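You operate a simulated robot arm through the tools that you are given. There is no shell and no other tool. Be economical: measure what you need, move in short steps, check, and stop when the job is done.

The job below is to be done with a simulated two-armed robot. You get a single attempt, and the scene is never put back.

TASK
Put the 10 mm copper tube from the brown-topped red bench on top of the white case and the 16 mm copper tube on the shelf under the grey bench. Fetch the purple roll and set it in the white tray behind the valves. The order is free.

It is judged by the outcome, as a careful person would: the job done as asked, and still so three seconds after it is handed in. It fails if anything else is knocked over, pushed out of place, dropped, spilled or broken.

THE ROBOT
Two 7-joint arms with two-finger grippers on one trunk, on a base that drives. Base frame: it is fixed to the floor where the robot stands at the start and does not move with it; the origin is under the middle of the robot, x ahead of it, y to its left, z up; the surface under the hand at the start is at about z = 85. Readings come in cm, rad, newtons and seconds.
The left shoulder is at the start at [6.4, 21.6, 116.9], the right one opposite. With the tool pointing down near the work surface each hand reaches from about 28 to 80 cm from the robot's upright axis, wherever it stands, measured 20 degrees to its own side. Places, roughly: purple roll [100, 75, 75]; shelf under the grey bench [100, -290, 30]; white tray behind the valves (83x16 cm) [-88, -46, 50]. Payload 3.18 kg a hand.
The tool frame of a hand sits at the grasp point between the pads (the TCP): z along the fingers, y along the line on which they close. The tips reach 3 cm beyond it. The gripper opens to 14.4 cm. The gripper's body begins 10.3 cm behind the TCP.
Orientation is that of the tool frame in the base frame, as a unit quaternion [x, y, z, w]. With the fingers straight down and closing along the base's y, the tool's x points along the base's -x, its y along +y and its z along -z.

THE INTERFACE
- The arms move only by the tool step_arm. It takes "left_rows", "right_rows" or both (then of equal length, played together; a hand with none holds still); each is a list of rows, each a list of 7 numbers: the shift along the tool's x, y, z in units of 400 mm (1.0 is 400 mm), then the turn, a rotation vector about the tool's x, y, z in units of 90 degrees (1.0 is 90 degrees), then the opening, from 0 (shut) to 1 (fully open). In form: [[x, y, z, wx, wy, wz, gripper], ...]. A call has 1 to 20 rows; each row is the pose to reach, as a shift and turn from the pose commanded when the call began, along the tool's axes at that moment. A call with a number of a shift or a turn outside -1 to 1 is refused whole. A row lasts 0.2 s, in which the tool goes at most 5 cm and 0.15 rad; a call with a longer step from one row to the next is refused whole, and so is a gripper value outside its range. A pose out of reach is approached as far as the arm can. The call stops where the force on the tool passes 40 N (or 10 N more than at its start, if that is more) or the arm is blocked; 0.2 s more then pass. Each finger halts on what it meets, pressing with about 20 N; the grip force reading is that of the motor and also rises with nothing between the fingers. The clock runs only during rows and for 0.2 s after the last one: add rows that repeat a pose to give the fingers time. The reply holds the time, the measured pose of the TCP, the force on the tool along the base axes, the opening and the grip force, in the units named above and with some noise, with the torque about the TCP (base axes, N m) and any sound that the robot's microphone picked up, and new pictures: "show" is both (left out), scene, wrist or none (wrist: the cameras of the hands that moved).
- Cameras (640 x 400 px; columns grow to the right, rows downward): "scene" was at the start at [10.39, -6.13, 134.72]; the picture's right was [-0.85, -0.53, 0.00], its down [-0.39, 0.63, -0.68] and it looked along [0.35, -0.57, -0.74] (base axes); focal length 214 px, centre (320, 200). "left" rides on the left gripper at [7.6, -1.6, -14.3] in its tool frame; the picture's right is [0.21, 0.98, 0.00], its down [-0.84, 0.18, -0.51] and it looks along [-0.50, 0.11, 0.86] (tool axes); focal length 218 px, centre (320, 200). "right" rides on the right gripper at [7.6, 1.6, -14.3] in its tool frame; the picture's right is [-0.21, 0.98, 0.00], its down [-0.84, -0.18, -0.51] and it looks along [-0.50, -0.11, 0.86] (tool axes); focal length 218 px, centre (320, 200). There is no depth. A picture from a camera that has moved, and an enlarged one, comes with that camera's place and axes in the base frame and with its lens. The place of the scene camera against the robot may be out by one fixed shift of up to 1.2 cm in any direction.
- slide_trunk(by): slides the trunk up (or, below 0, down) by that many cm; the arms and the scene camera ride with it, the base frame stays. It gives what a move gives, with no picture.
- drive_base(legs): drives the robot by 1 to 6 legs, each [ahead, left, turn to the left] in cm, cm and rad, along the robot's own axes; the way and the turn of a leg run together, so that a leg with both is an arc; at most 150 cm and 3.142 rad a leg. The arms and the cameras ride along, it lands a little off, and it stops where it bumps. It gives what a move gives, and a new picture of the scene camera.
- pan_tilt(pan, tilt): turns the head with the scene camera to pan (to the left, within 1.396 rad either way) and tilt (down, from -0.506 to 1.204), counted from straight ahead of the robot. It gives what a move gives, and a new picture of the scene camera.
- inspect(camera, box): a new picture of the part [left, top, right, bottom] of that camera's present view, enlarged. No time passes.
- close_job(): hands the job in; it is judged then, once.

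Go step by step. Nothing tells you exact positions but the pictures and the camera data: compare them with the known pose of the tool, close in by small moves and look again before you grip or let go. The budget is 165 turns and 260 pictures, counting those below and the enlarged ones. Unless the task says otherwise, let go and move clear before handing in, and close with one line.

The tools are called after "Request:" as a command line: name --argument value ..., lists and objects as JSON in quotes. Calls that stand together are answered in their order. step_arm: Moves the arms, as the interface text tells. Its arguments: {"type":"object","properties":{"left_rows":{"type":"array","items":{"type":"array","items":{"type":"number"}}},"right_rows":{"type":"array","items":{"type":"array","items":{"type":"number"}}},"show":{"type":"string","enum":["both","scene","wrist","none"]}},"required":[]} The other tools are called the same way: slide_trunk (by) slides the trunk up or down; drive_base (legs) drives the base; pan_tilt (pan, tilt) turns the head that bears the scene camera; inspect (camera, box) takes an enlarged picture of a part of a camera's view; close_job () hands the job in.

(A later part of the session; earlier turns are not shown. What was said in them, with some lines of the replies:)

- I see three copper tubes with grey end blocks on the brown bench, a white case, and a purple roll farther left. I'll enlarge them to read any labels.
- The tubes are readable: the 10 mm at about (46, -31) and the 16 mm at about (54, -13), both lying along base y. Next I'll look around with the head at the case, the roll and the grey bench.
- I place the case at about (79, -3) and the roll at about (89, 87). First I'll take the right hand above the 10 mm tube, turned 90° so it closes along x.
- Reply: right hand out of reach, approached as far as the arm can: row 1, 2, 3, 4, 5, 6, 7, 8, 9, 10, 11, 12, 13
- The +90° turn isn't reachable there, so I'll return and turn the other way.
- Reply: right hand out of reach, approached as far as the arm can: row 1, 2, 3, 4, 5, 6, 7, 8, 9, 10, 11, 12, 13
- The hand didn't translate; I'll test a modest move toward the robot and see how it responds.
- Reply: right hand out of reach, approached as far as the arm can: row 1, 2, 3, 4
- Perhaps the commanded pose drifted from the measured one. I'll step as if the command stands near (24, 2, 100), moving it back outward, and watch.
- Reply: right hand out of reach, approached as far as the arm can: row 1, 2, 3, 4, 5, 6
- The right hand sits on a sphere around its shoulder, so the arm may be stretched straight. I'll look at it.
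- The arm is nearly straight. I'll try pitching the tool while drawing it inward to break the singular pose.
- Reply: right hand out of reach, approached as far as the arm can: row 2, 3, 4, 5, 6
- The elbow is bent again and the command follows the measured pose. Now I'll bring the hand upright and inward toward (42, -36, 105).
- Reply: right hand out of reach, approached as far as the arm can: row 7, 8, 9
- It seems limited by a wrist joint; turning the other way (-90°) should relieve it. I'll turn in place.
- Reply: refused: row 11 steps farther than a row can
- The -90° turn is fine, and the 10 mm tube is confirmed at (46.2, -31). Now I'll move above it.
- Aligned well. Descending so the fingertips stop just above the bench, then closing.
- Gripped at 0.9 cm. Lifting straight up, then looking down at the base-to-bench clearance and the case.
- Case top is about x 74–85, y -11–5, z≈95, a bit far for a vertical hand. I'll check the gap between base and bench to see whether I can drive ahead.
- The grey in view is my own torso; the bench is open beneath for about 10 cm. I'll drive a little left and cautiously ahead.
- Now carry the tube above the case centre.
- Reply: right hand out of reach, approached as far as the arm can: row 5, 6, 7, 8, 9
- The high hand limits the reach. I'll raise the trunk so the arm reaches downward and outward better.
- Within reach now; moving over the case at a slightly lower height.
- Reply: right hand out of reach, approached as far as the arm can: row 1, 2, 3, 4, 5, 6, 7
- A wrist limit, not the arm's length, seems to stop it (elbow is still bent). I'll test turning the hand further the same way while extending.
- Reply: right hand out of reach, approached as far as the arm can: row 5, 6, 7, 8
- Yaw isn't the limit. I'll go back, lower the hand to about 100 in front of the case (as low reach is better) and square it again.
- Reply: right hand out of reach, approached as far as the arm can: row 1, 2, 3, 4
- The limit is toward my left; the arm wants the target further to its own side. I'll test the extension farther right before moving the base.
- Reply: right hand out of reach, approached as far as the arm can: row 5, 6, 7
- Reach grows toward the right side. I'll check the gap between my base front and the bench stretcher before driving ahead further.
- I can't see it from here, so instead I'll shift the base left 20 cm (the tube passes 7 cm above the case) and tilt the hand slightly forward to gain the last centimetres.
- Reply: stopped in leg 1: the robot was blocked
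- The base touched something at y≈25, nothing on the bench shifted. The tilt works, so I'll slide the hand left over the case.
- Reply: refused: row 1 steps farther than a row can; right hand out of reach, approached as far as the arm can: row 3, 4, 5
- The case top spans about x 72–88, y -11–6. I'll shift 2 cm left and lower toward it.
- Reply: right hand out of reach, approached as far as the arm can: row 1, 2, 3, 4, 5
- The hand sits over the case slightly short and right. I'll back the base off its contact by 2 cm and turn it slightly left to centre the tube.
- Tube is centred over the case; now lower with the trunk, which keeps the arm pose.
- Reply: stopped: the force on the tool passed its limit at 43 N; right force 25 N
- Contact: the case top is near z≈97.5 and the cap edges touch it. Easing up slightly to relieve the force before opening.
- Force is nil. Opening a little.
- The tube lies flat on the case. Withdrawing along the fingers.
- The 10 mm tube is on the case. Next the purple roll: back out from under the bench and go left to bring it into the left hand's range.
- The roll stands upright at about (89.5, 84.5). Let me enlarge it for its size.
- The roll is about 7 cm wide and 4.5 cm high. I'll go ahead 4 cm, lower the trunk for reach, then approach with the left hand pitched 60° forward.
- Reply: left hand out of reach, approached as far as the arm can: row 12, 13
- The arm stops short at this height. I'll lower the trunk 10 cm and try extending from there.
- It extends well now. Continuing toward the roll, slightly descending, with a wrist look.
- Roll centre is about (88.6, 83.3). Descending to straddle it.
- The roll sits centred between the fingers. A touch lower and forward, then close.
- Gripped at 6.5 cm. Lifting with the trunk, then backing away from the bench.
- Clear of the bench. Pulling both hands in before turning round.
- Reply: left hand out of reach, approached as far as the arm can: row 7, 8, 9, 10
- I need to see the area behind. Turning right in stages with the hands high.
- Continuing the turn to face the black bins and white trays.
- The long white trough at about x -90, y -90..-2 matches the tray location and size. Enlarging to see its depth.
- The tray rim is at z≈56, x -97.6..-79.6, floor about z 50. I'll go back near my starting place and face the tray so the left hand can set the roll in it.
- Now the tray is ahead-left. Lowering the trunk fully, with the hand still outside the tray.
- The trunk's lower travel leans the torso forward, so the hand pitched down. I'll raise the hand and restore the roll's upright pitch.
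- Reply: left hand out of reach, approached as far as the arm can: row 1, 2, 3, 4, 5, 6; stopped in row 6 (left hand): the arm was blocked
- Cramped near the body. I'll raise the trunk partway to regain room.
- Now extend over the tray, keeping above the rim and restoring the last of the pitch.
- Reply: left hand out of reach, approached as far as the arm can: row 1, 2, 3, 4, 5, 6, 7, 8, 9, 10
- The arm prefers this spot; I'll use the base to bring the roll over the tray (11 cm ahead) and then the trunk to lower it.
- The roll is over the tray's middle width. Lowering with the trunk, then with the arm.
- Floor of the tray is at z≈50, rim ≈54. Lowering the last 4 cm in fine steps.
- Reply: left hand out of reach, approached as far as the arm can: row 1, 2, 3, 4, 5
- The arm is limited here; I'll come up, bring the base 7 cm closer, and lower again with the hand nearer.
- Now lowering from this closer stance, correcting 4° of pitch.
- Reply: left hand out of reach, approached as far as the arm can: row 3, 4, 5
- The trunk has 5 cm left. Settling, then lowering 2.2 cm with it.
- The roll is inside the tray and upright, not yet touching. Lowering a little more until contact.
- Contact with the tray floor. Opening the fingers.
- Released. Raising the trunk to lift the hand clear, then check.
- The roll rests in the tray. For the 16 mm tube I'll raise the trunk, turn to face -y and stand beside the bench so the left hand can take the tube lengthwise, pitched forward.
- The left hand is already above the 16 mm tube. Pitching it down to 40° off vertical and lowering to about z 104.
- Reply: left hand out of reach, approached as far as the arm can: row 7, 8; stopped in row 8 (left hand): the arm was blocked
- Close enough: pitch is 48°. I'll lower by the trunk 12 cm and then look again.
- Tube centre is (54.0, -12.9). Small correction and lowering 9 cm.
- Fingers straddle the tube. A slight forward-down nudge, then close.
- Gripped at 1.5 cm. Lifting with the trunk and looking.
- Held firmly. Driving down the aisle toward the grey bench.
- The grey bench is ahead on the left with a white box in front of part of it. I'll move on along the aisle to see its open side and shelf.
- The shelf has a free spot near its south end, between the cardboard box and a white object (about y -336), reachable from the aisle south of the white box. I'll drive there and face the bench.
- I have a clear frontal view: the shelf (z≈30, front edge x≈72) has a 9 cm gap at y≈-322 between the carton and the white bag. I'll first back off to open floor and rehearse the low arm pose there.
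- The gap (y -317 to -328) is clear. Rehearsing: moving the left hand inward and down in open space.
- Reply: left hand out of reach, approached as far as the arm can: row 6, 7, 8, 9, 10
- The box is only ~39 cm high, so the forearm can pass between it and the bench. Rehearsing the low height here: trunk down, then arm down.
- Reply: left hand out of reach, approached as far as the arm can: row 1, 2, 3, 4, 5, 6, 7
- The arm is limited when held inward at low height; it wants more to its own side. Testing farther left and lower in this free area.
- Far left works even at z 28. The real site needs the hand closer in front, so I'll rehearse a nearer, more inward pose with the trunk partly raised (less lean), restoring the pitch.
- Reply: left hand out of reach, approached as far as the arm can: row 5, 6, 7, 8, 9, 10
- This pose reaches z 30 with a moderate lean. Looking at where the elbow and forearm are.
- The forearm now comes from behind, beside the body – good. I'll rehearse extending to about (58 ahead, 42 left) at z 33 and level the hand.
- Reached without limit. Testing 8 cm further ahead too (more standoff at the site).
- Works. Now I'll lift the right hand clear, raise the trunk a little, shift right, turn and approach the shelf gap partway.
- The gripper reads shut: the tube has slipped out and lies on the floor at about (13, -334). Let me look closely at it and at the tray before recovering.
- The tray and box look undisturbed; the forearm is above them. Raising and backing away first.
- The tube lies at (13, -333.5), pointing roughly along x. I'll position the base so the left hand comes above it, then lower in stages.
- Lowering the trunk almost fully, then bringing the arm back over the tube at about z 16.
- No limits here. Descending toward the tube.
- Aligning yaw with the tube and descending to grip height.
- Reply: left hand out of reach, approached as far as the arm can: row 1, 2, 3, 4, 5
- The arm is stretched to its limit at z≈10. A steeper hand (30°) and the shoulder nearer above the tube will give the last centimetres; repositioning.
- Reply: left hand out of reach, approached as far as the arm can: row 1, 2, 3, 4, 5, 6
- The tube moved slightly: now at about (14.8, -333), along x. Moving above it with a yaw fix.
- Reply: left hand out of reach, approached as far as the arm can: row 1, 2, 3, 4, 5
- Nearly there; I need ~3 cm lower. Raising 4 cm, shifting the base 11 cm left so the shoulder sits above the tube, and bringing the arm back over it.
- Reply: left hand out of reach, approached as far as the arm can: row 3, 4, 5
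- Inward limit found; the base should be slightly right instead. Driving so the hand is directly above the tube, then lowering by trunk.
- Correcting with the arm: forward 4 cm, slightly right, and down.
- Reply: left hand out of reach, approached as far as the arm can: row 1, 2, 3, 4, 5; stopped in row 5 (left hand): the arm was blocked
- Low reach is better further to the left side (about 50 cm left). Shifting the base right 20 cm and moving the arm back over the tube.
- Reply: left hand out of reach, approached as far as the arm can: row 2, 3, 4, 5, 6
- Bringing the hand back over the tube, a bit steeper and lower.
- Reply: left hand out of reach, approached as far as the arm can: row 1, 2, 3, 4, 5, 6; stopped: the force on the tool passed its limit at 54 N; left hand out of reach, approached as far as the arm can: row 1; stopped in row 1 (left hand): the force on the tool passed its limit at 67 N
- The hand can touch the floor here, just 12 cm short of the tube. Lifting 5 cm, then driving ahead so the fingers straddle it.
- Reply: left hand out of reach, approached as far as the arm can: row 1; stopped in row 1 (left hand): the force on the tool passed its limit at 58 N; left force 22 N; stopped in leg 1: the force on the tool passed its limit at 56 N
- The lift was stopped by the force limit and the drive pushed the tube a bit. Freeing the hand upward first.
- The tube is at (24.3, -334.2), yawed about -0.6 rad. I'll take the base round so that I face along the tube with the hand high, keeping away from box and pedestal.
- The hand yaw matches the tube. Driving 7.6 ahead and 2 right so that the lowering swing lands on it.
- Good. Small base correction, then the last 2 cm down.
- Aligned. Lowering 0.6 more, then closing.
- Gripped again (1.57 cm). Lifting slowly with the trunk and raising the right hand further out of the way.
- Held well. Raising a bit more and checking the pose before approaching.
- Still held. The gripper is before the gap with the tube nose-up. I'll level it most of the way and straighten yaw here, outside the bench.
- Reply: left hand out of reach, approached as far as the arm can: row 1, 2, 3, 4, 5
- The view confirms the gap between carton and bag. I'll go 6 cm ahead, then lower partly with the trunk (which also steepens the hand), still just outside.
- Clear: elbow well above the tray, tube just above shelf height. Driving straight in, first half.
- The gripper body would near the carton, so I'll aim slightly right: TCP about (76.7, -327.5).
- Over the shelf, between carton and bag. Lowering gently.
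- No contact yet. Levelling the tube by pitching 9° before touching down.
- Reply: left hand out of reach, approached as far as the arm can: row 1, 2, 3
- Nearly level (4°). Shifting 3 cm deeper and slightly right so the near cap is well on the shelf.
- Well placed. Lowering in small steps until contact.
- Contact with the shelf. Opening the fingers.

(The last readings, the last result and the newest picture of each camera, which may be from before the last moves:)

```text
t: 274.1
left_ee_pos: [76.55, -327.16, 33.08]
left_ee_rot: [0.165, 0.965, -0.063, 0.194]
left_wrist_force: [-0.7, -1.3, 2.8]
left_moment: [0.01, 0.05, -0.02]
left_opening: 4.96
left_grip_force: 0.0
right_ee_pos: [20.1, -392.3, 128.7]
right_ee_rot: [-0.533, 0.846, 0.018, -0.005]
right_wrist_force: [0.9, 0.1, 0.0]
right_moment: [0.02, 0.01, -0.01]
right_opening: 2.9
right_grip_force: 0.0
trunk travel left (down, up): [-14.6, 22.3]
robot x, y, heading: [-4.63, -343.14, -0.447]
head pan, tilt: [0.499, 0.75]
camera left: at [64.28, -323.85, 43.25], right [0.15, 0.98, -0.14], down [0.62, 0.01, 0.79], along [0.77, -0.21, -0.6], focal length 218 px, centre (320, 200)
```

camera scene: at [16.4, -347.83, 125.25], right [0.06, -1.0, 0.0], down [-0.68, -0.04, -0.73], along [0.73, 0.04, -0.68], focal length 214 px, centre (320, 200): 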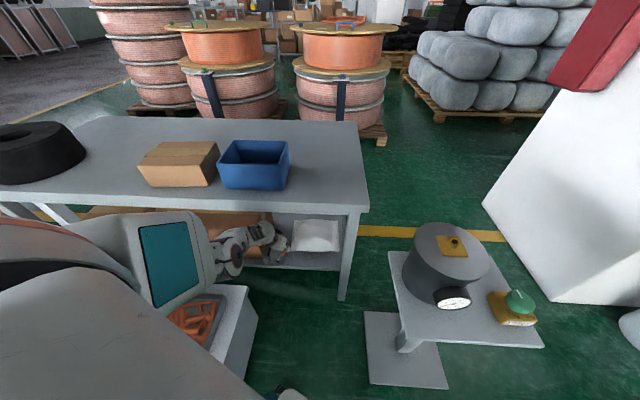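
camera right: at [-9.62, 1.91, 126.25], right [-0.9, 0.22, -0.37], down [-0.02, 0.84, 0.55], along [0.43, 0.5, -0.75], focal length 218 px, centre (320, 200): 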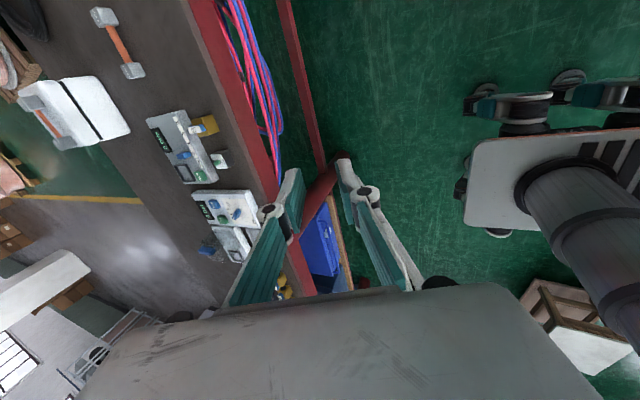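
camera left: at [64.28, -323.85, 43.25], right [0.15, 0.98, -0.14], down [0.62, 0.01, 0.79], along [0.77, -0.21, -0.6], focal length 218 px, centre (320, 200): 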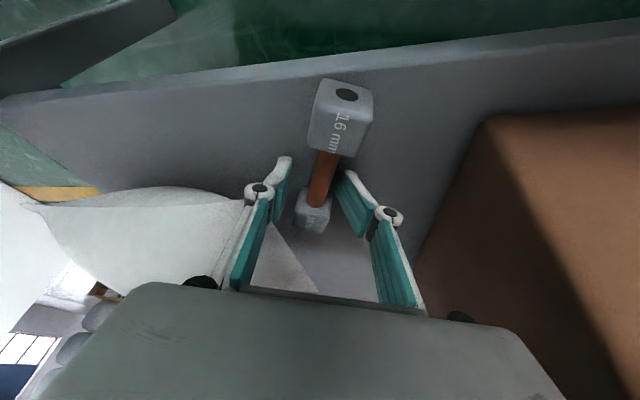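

The tube rests on the shelf. Lifting slightly and backing straight out along the tube.

Request:
slide_trunk --by 0.7

Request:
drive_base --legs '[[-6, 0, 0]]'

Request:
inspect --camera "left" --box '[0, 0, 640, 400]'

```text
t: 274.6
left_ee_pos: [76.3, -327.08, 33.9]
left_ee_rot: [0.164, 0.965, -0.062, 0.193]
left_wrist_force: [-0.3, -0.4, -0.5]
left_moment: [-0.01, -0.05, 0.02]
left_opening: 4.74
left_grip_force: 0.0
right_ee_pos: [20.33, -392.15, 129.55]
right_ee_rot: [-0.533, 0.846, 0.018, -0.007]
right_wrist_force: [0.7, -0.7, -1.5]
right_moment: [0.0, 0.03, 0.0]
right_opening: 2.9
right_grip_force: 0.1
trunk travel left (down, up): [-15.3, 21.6]
robot x, y, heading: [-4.62, -342.97, -0.443]
head pan, tilt: [0.499, 0.75]
```

```text
t: 275.6
left_ee_pos: [71.39, -324.84, 34.02]
left_ee_rot: [0.165, 0.965, -0.064, 0.195]
left_wrist_force: [0.4, -0.4, 0.8]
left_moment: [0.02, 0.02, 0.0]
left_opening: 4.72
left_grip_force: 0.1
right_ee_pos: [14.82, -389.73, 129.51]
right_ee_rot: [-0.533, 0.846, 0.018, -0.005]
right_wrist_force: [-0.4, 0.3, 0.2]
right_moment: [0.0, -0.04, 0.01]
right_opening: 2.86
right_grip_force: 0.0
trunk travel left (down, up): [-15.3, 21.6]
robot x, y, heading: [-9.57, -340.33, -0.444]
head pan, tilt: [0.499, 0.75]
camera scene: at [11.3, -345.37, 125.05], right [0.06, -1.0, 0.0], down [-0.68, -0.04, -0.73], along [0.73, 0.04, -0.68], focal length 214 px, centre (320, 200)
```

scene: 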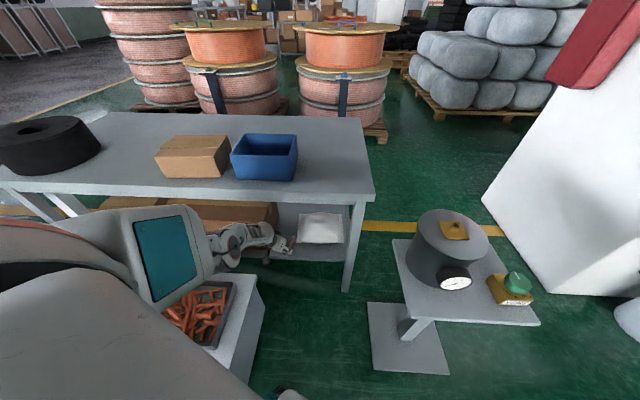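

```text
1.00 times, centred on (320, 200) of left (not enlarged: the box is as wide or as high as the picture)
camera zoom: at [59.03, -321.42, 44.06], right [0.16, 0.98, -0.14], down [0.61, 0.02, 0.79], along [0.77, -0.21, -0.6], focal length 218 px, centre (320, 200)
```

zoom: 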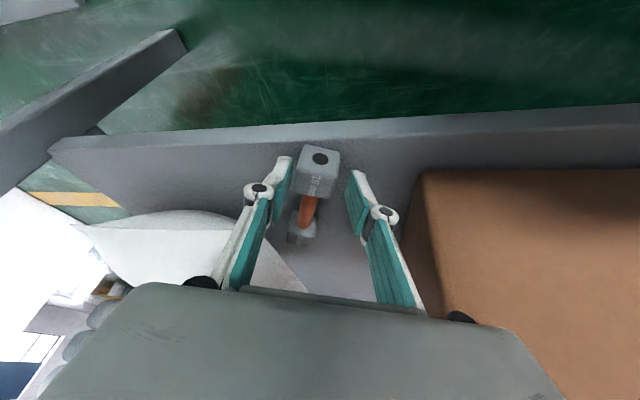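

Still clear, the cap is a bit nearer one finger; continuing out with a slight right bias.

Request:
drive_base --legs '[[-1, -0.7, 0], [-12, -0.5, 0]]'

Request:
inspect --camera "left" --box '[0, 0, 640, 400]'

```text
t: 277.2
left_ee_pos: [58.85, -319.94, 34.11]
left_ee_rot: [0.164, 0.965, -0.064, 0.195]
left_wrist_force: [-0.7, -0.7, -0.2]
left_moment: [0.05, -0.01, 0.0]
left_opening: 4.75
left_grip_force: 0.1
right_ee_pos: [2.61, -385.09, 129.52]
right_ee_rot: [-0.534, 0.845, 0.019, -0.005]
right_wrist_force: [-0.1, 0.1, 0.2]
right_moment: [-0.01, -0.06, 0.0]
right_opening: 2.89
right_grip_force: 0.1
trunk travel left (down, up): [-15.3, 21.6]
robot x, y, heading: [-22.11, -336.15, -0.44]
head pan, tilt: [0.499, 0.75]
camera scene: at [-1.04, -340.77, 125.04], right [0.06, -1.0, 0.0], down [-0.68, -0.04, -0.73], along [0.73, 0.04, -0.68], focal length 214 px, centre (320, 200)
```

scene: 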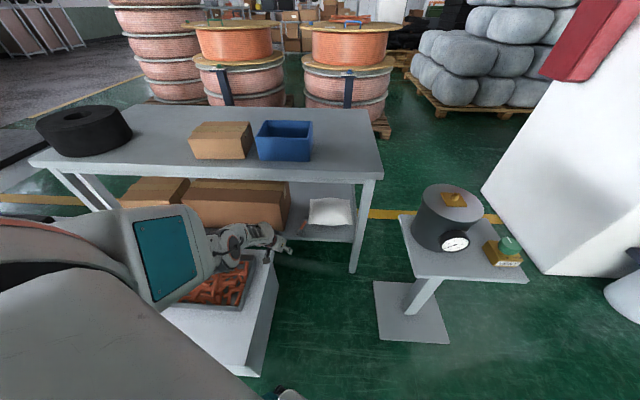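

```text
1.00 times, centred on (320, 200) of left (not enlarged: the box is as wide or as high as the picture)
camera zoom: at [46.59, -316.64, 44.05], right [0.15, 0.98, -0.14], down [0.61, 0.02, 0.79], along [0.77, -0.21, -0.6], focal length 218 px, centre (320, 200)
```

zoom: 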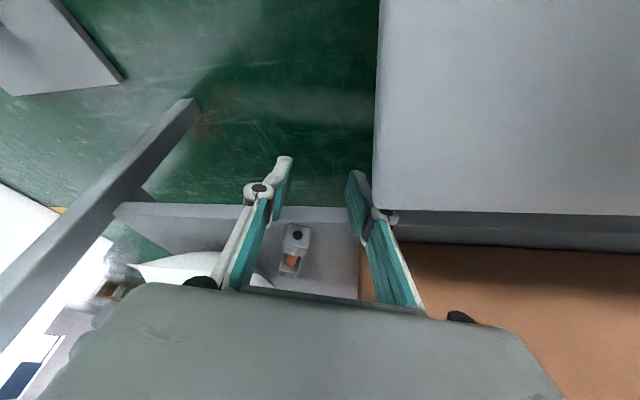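

Out of the shelf. Raising the hand clear of the box.

Request:
slide_trunk --by 12

Request:
drive_base --legs '[[-30, -10, 0]]'

Request:
pan_tilt --pan 0.55 --tilt 0.7

Request:
inspect --camera "scene" --box '[160, 130, 400, 280]'

```text
t: 278.4
left_ee_pos: [67.63, -324.86, 59.96]
left_ee_rot: [0.162, 0.936, -0.098, 0.298]
left_wrist_force: [-0.8, 0.8, -0.9]
left_moment: [-0.11, -0.18, 0.0]
left_opening: 4.79
left_grip_force: 0.1
right_ee_pos: [-0.26, -383.95, 142.78]
right_ee_rot: [-0.535, 0.845, -0.012, 0.016]
right_wrist_force: [-0.5, -0.8, -0.7]
right_moment: [0.04, -0.04, 0.02]
right_opening: 2.88
right_grip_force: 0.1
trunk travel left (down, up): [-26.1, 10.8]
robot x, y, heading: [-21.98, -336.11, -0.44]
head pan, tilt: [0.499, 0.75]
stopped: the force on the tool passed its limit at 132 N (the readings are from after the stop); the commanded pose is now the measured one
```

```text
t: 280.5
left_ee_pos: [36.27, -321.86, 59.82]
left_ee_rot: [0.166, 0.935, -0.1, 0.298]
left_wrist_force: [-0.1, 0.3, -0.2]
left_moment: [0.03, 0.01, 0.0]
left_opening: 4.75
left_grip_force: 0.1
right_ee_pos: [-31.88, -380.26, 142.63]
right_ee_rot: [-0.532, 0.847, -0.012, 0.015]
right_wrist_force: [-0.2, 0.3, 0.0]
right_moment: [-0.02, -0.06, -0.06]
right_opening: 2.9
right_grip_force: 0.0
trunk travel left (down, up): [-26.1, 10.8]
robot x, y, heading: [-53.34, -332.27, -0.441]
head pan, tilt: [0.499, 0.75]
camera scene: at [-40.09, -333.61, 136.54], right [0.05, -1.0, 0.0], down [-0.68, -0.04, -0.73], along [0.73, 0.04, -0.68], focal length 214 px, centre (320, 200)
```

scene: 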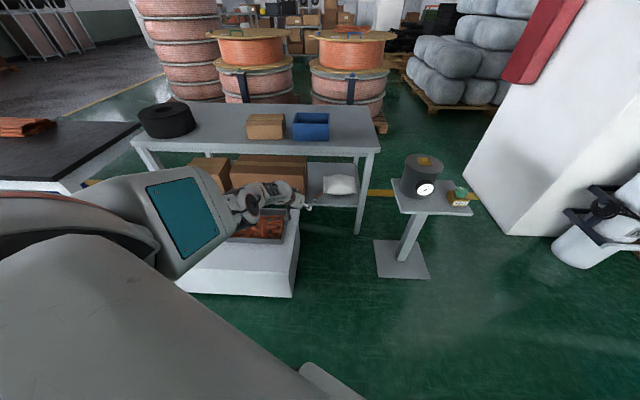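

```text
t: 281.2
left_ee_pos: [36.36, -321.73, 59.8]
left_ee_rot: [0.166, 0.935, -0.1, 0.298]
left_wrist_force: [0.1, -0.6, -0.6]
left_moment: [-0.02, 0.01, 0.02]
left_opening: 4.74
left_grip_force: 0.1
right_ee_pos: [-31.82, -380.2, 142.68]
right_ee_rot: [-0.532, 0.847, -0.011, 0.015]
right_wrist_force: [0.1, 0.5, 0.7]
right_moment: [-0.01, 0.0, 0.05]
right_opening: 2.86
right_grip_force: 0.0
trunk travel left (down, up): [-26.1, 10.8]
robot x, y, heading: [-53.37, -332.47, -0.447]
head pan, tilt: [0.55, 0.7]
camera scene: at [-39.84, -333.18, 136.95], right [0.1, -0.99, 0.0], down [-0.64, -0.07, -0.76], along [0.76, 0.08, -0.64], focal length 214 px, centre (320, 200)
```

scene: 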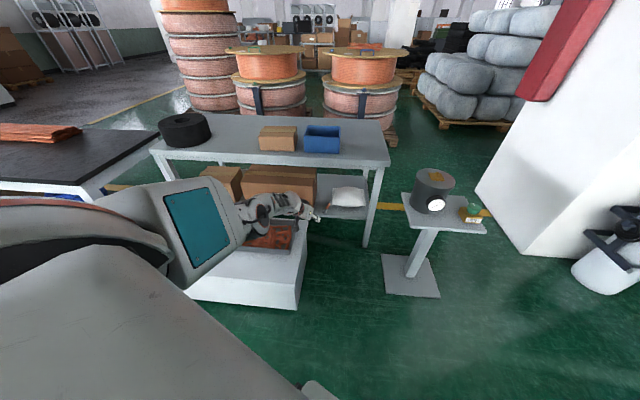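

```text
2.67 times, centred on (280, 205) of scene
camera zoom: at [-39.84, -333.18, 136.95], right [0.1, -0.99, 0.0], down [-0.64, -0.07, -0.76], along [0.76, 0.08, -0.64], focal length 572 px, centre (427, 187)
```

zoom: 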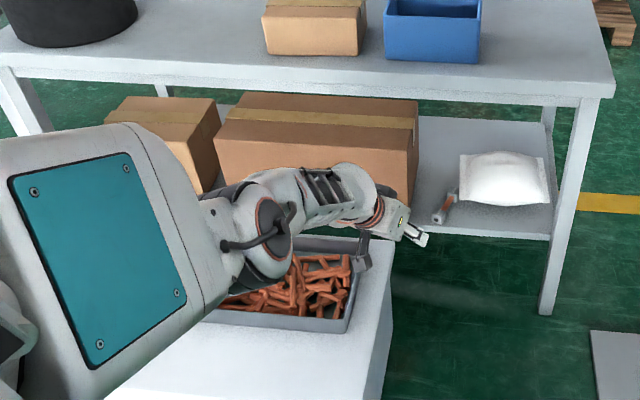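

The tube lies on the shelf beside the bag. The raise brushed the bench edge, but the bench's leg is where it was (69, -357.6). A closer look to confirm everything.

Request:
inspect --camera "scene" --box '[300, 170, 380, 220]'

Request:
inspect --camera "scene" --box '[150, 100, 400, 256]'

```text
8.00 times, centred on (340, 195) of scene
camera zoom: at [-39.84, -333.18, 136.95], right [0.1, -0.99, 0.0], down [-0.64, -0.07, -0.76], along [0.76, 0.08, -0.64], focal length 1716 px, centre (160, 240)
```

zoom: 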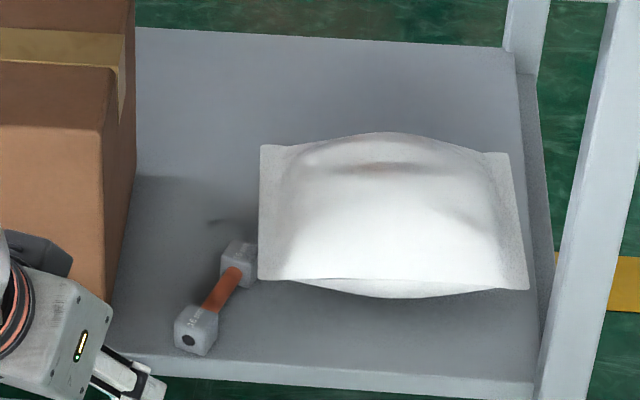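

```text
2.56 times, centred on (275, 178) of scene
camera zoom: at [-39.84, -333.18, 136.95], right [0.1, -0.99, 0.0], down [-0.64, -0.07, -0.76], along [0.76, 0.08, -0.64], focal length 549 px, centre (435, 256)
```

zoom: 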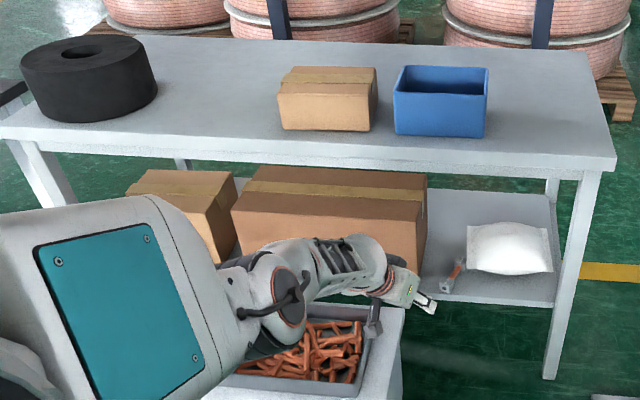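

The 16 mm tube is safely on the shelf. Moving clear of the box and bench.

Request:
slide_trunk --by 8

Request:
drive_base --legs '[[-30, -15, 0]]'

```text
t: 282.3
left_ee_pos: [37.69, -322.44, 71.15]
left_ee_rot: [0.164, 0.928, -0.105, 0.319]
left_wrist_force: [0.2, 1.1, 0.5]
left_moment: [0.03, 0.03, 0.0]
left_opening: 4.77
left_grip_force: 0.0
right_ee_pos: [-31.81, -380.25, 150.57]
right_ee_rot: [-0.532, 0.846, -0.012, 0.016]
right_wrist_force: [0.7, -1.2, 0.0]
right_moment: [-0.03, 0.03, 0.03]
right_opening: 2.87
right_grip_force: 0.0
trunk travel left (down, up): [-34.1, 2.8]
robot x, y, heading: [-53.6, -332.17, -0.446]
head pan, tilt: [0.55, 0.7]
```

```text
t: 284.6
left_ee_pos: [3.7, -323.04, 71.22]
left_ee_rot: [0.164, 0.928, -0.106, 0.318]
left_wrist_force: [0.5, -1.0, 0.4]
left_moment: [0.01, -0.04, -0.01]
left_opening: 4.75
left_grip_force: 0.1
right_ee_pos: [-65.8, -380.76, 150.58]
right_ee_rot: [-0.533, 0.846, -0.012, 0.016]
right_wrist_force: [-0.2, 0.5, 0.9]
right_moment: [0.04, -0.01, -0.01]
right_opening: 2.85
right_grip_force: 0.0
trunk travel left (down, up): [-34.1, 2.8]
robot x, y, heading: [-87.63, -332.68, -0.441]
head pan, tilt: [0.55, 0.7]
camera scene: at [-75.45, -333.01, 145.11], right [0.1, -0.99, 0.0], down [-0.64, -0.07, -0.77], along [0.76, 0.08, -0.64], focal length 214 px, centre (320, 200)
```

scene: 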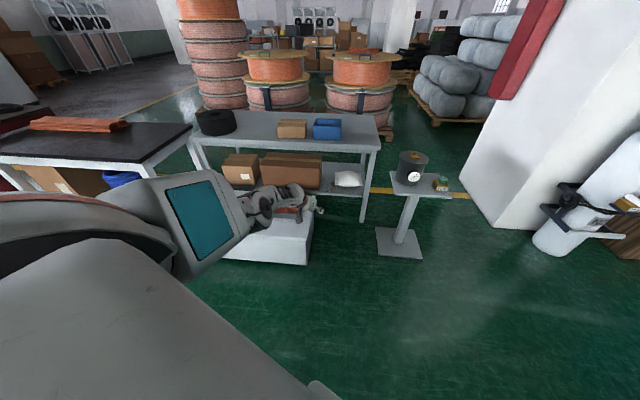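

Everything is placed and both hands are empty and clear, so I'm handing the job in.

Request:
close_job

```text
The job is handed in.
```

The job is handed in: the 10 mm tube is on the white case, the 16 mm tube is on the shelf under the grey bench, and the purple roll is in the white tray, but it wasn't a clean run. The 16 mm tube slipped out of the gripper onto the floor on the way and had to be picked up again. The left hand also hit the grey bench on the way out, hard enough to trip the force limit at 132 N; I checked one leg afterwards and it had not moved. The base was stopped once by something at the brown bench, with nothing on it seen to shift. I didn't look at the case or the tray again right before handing in.
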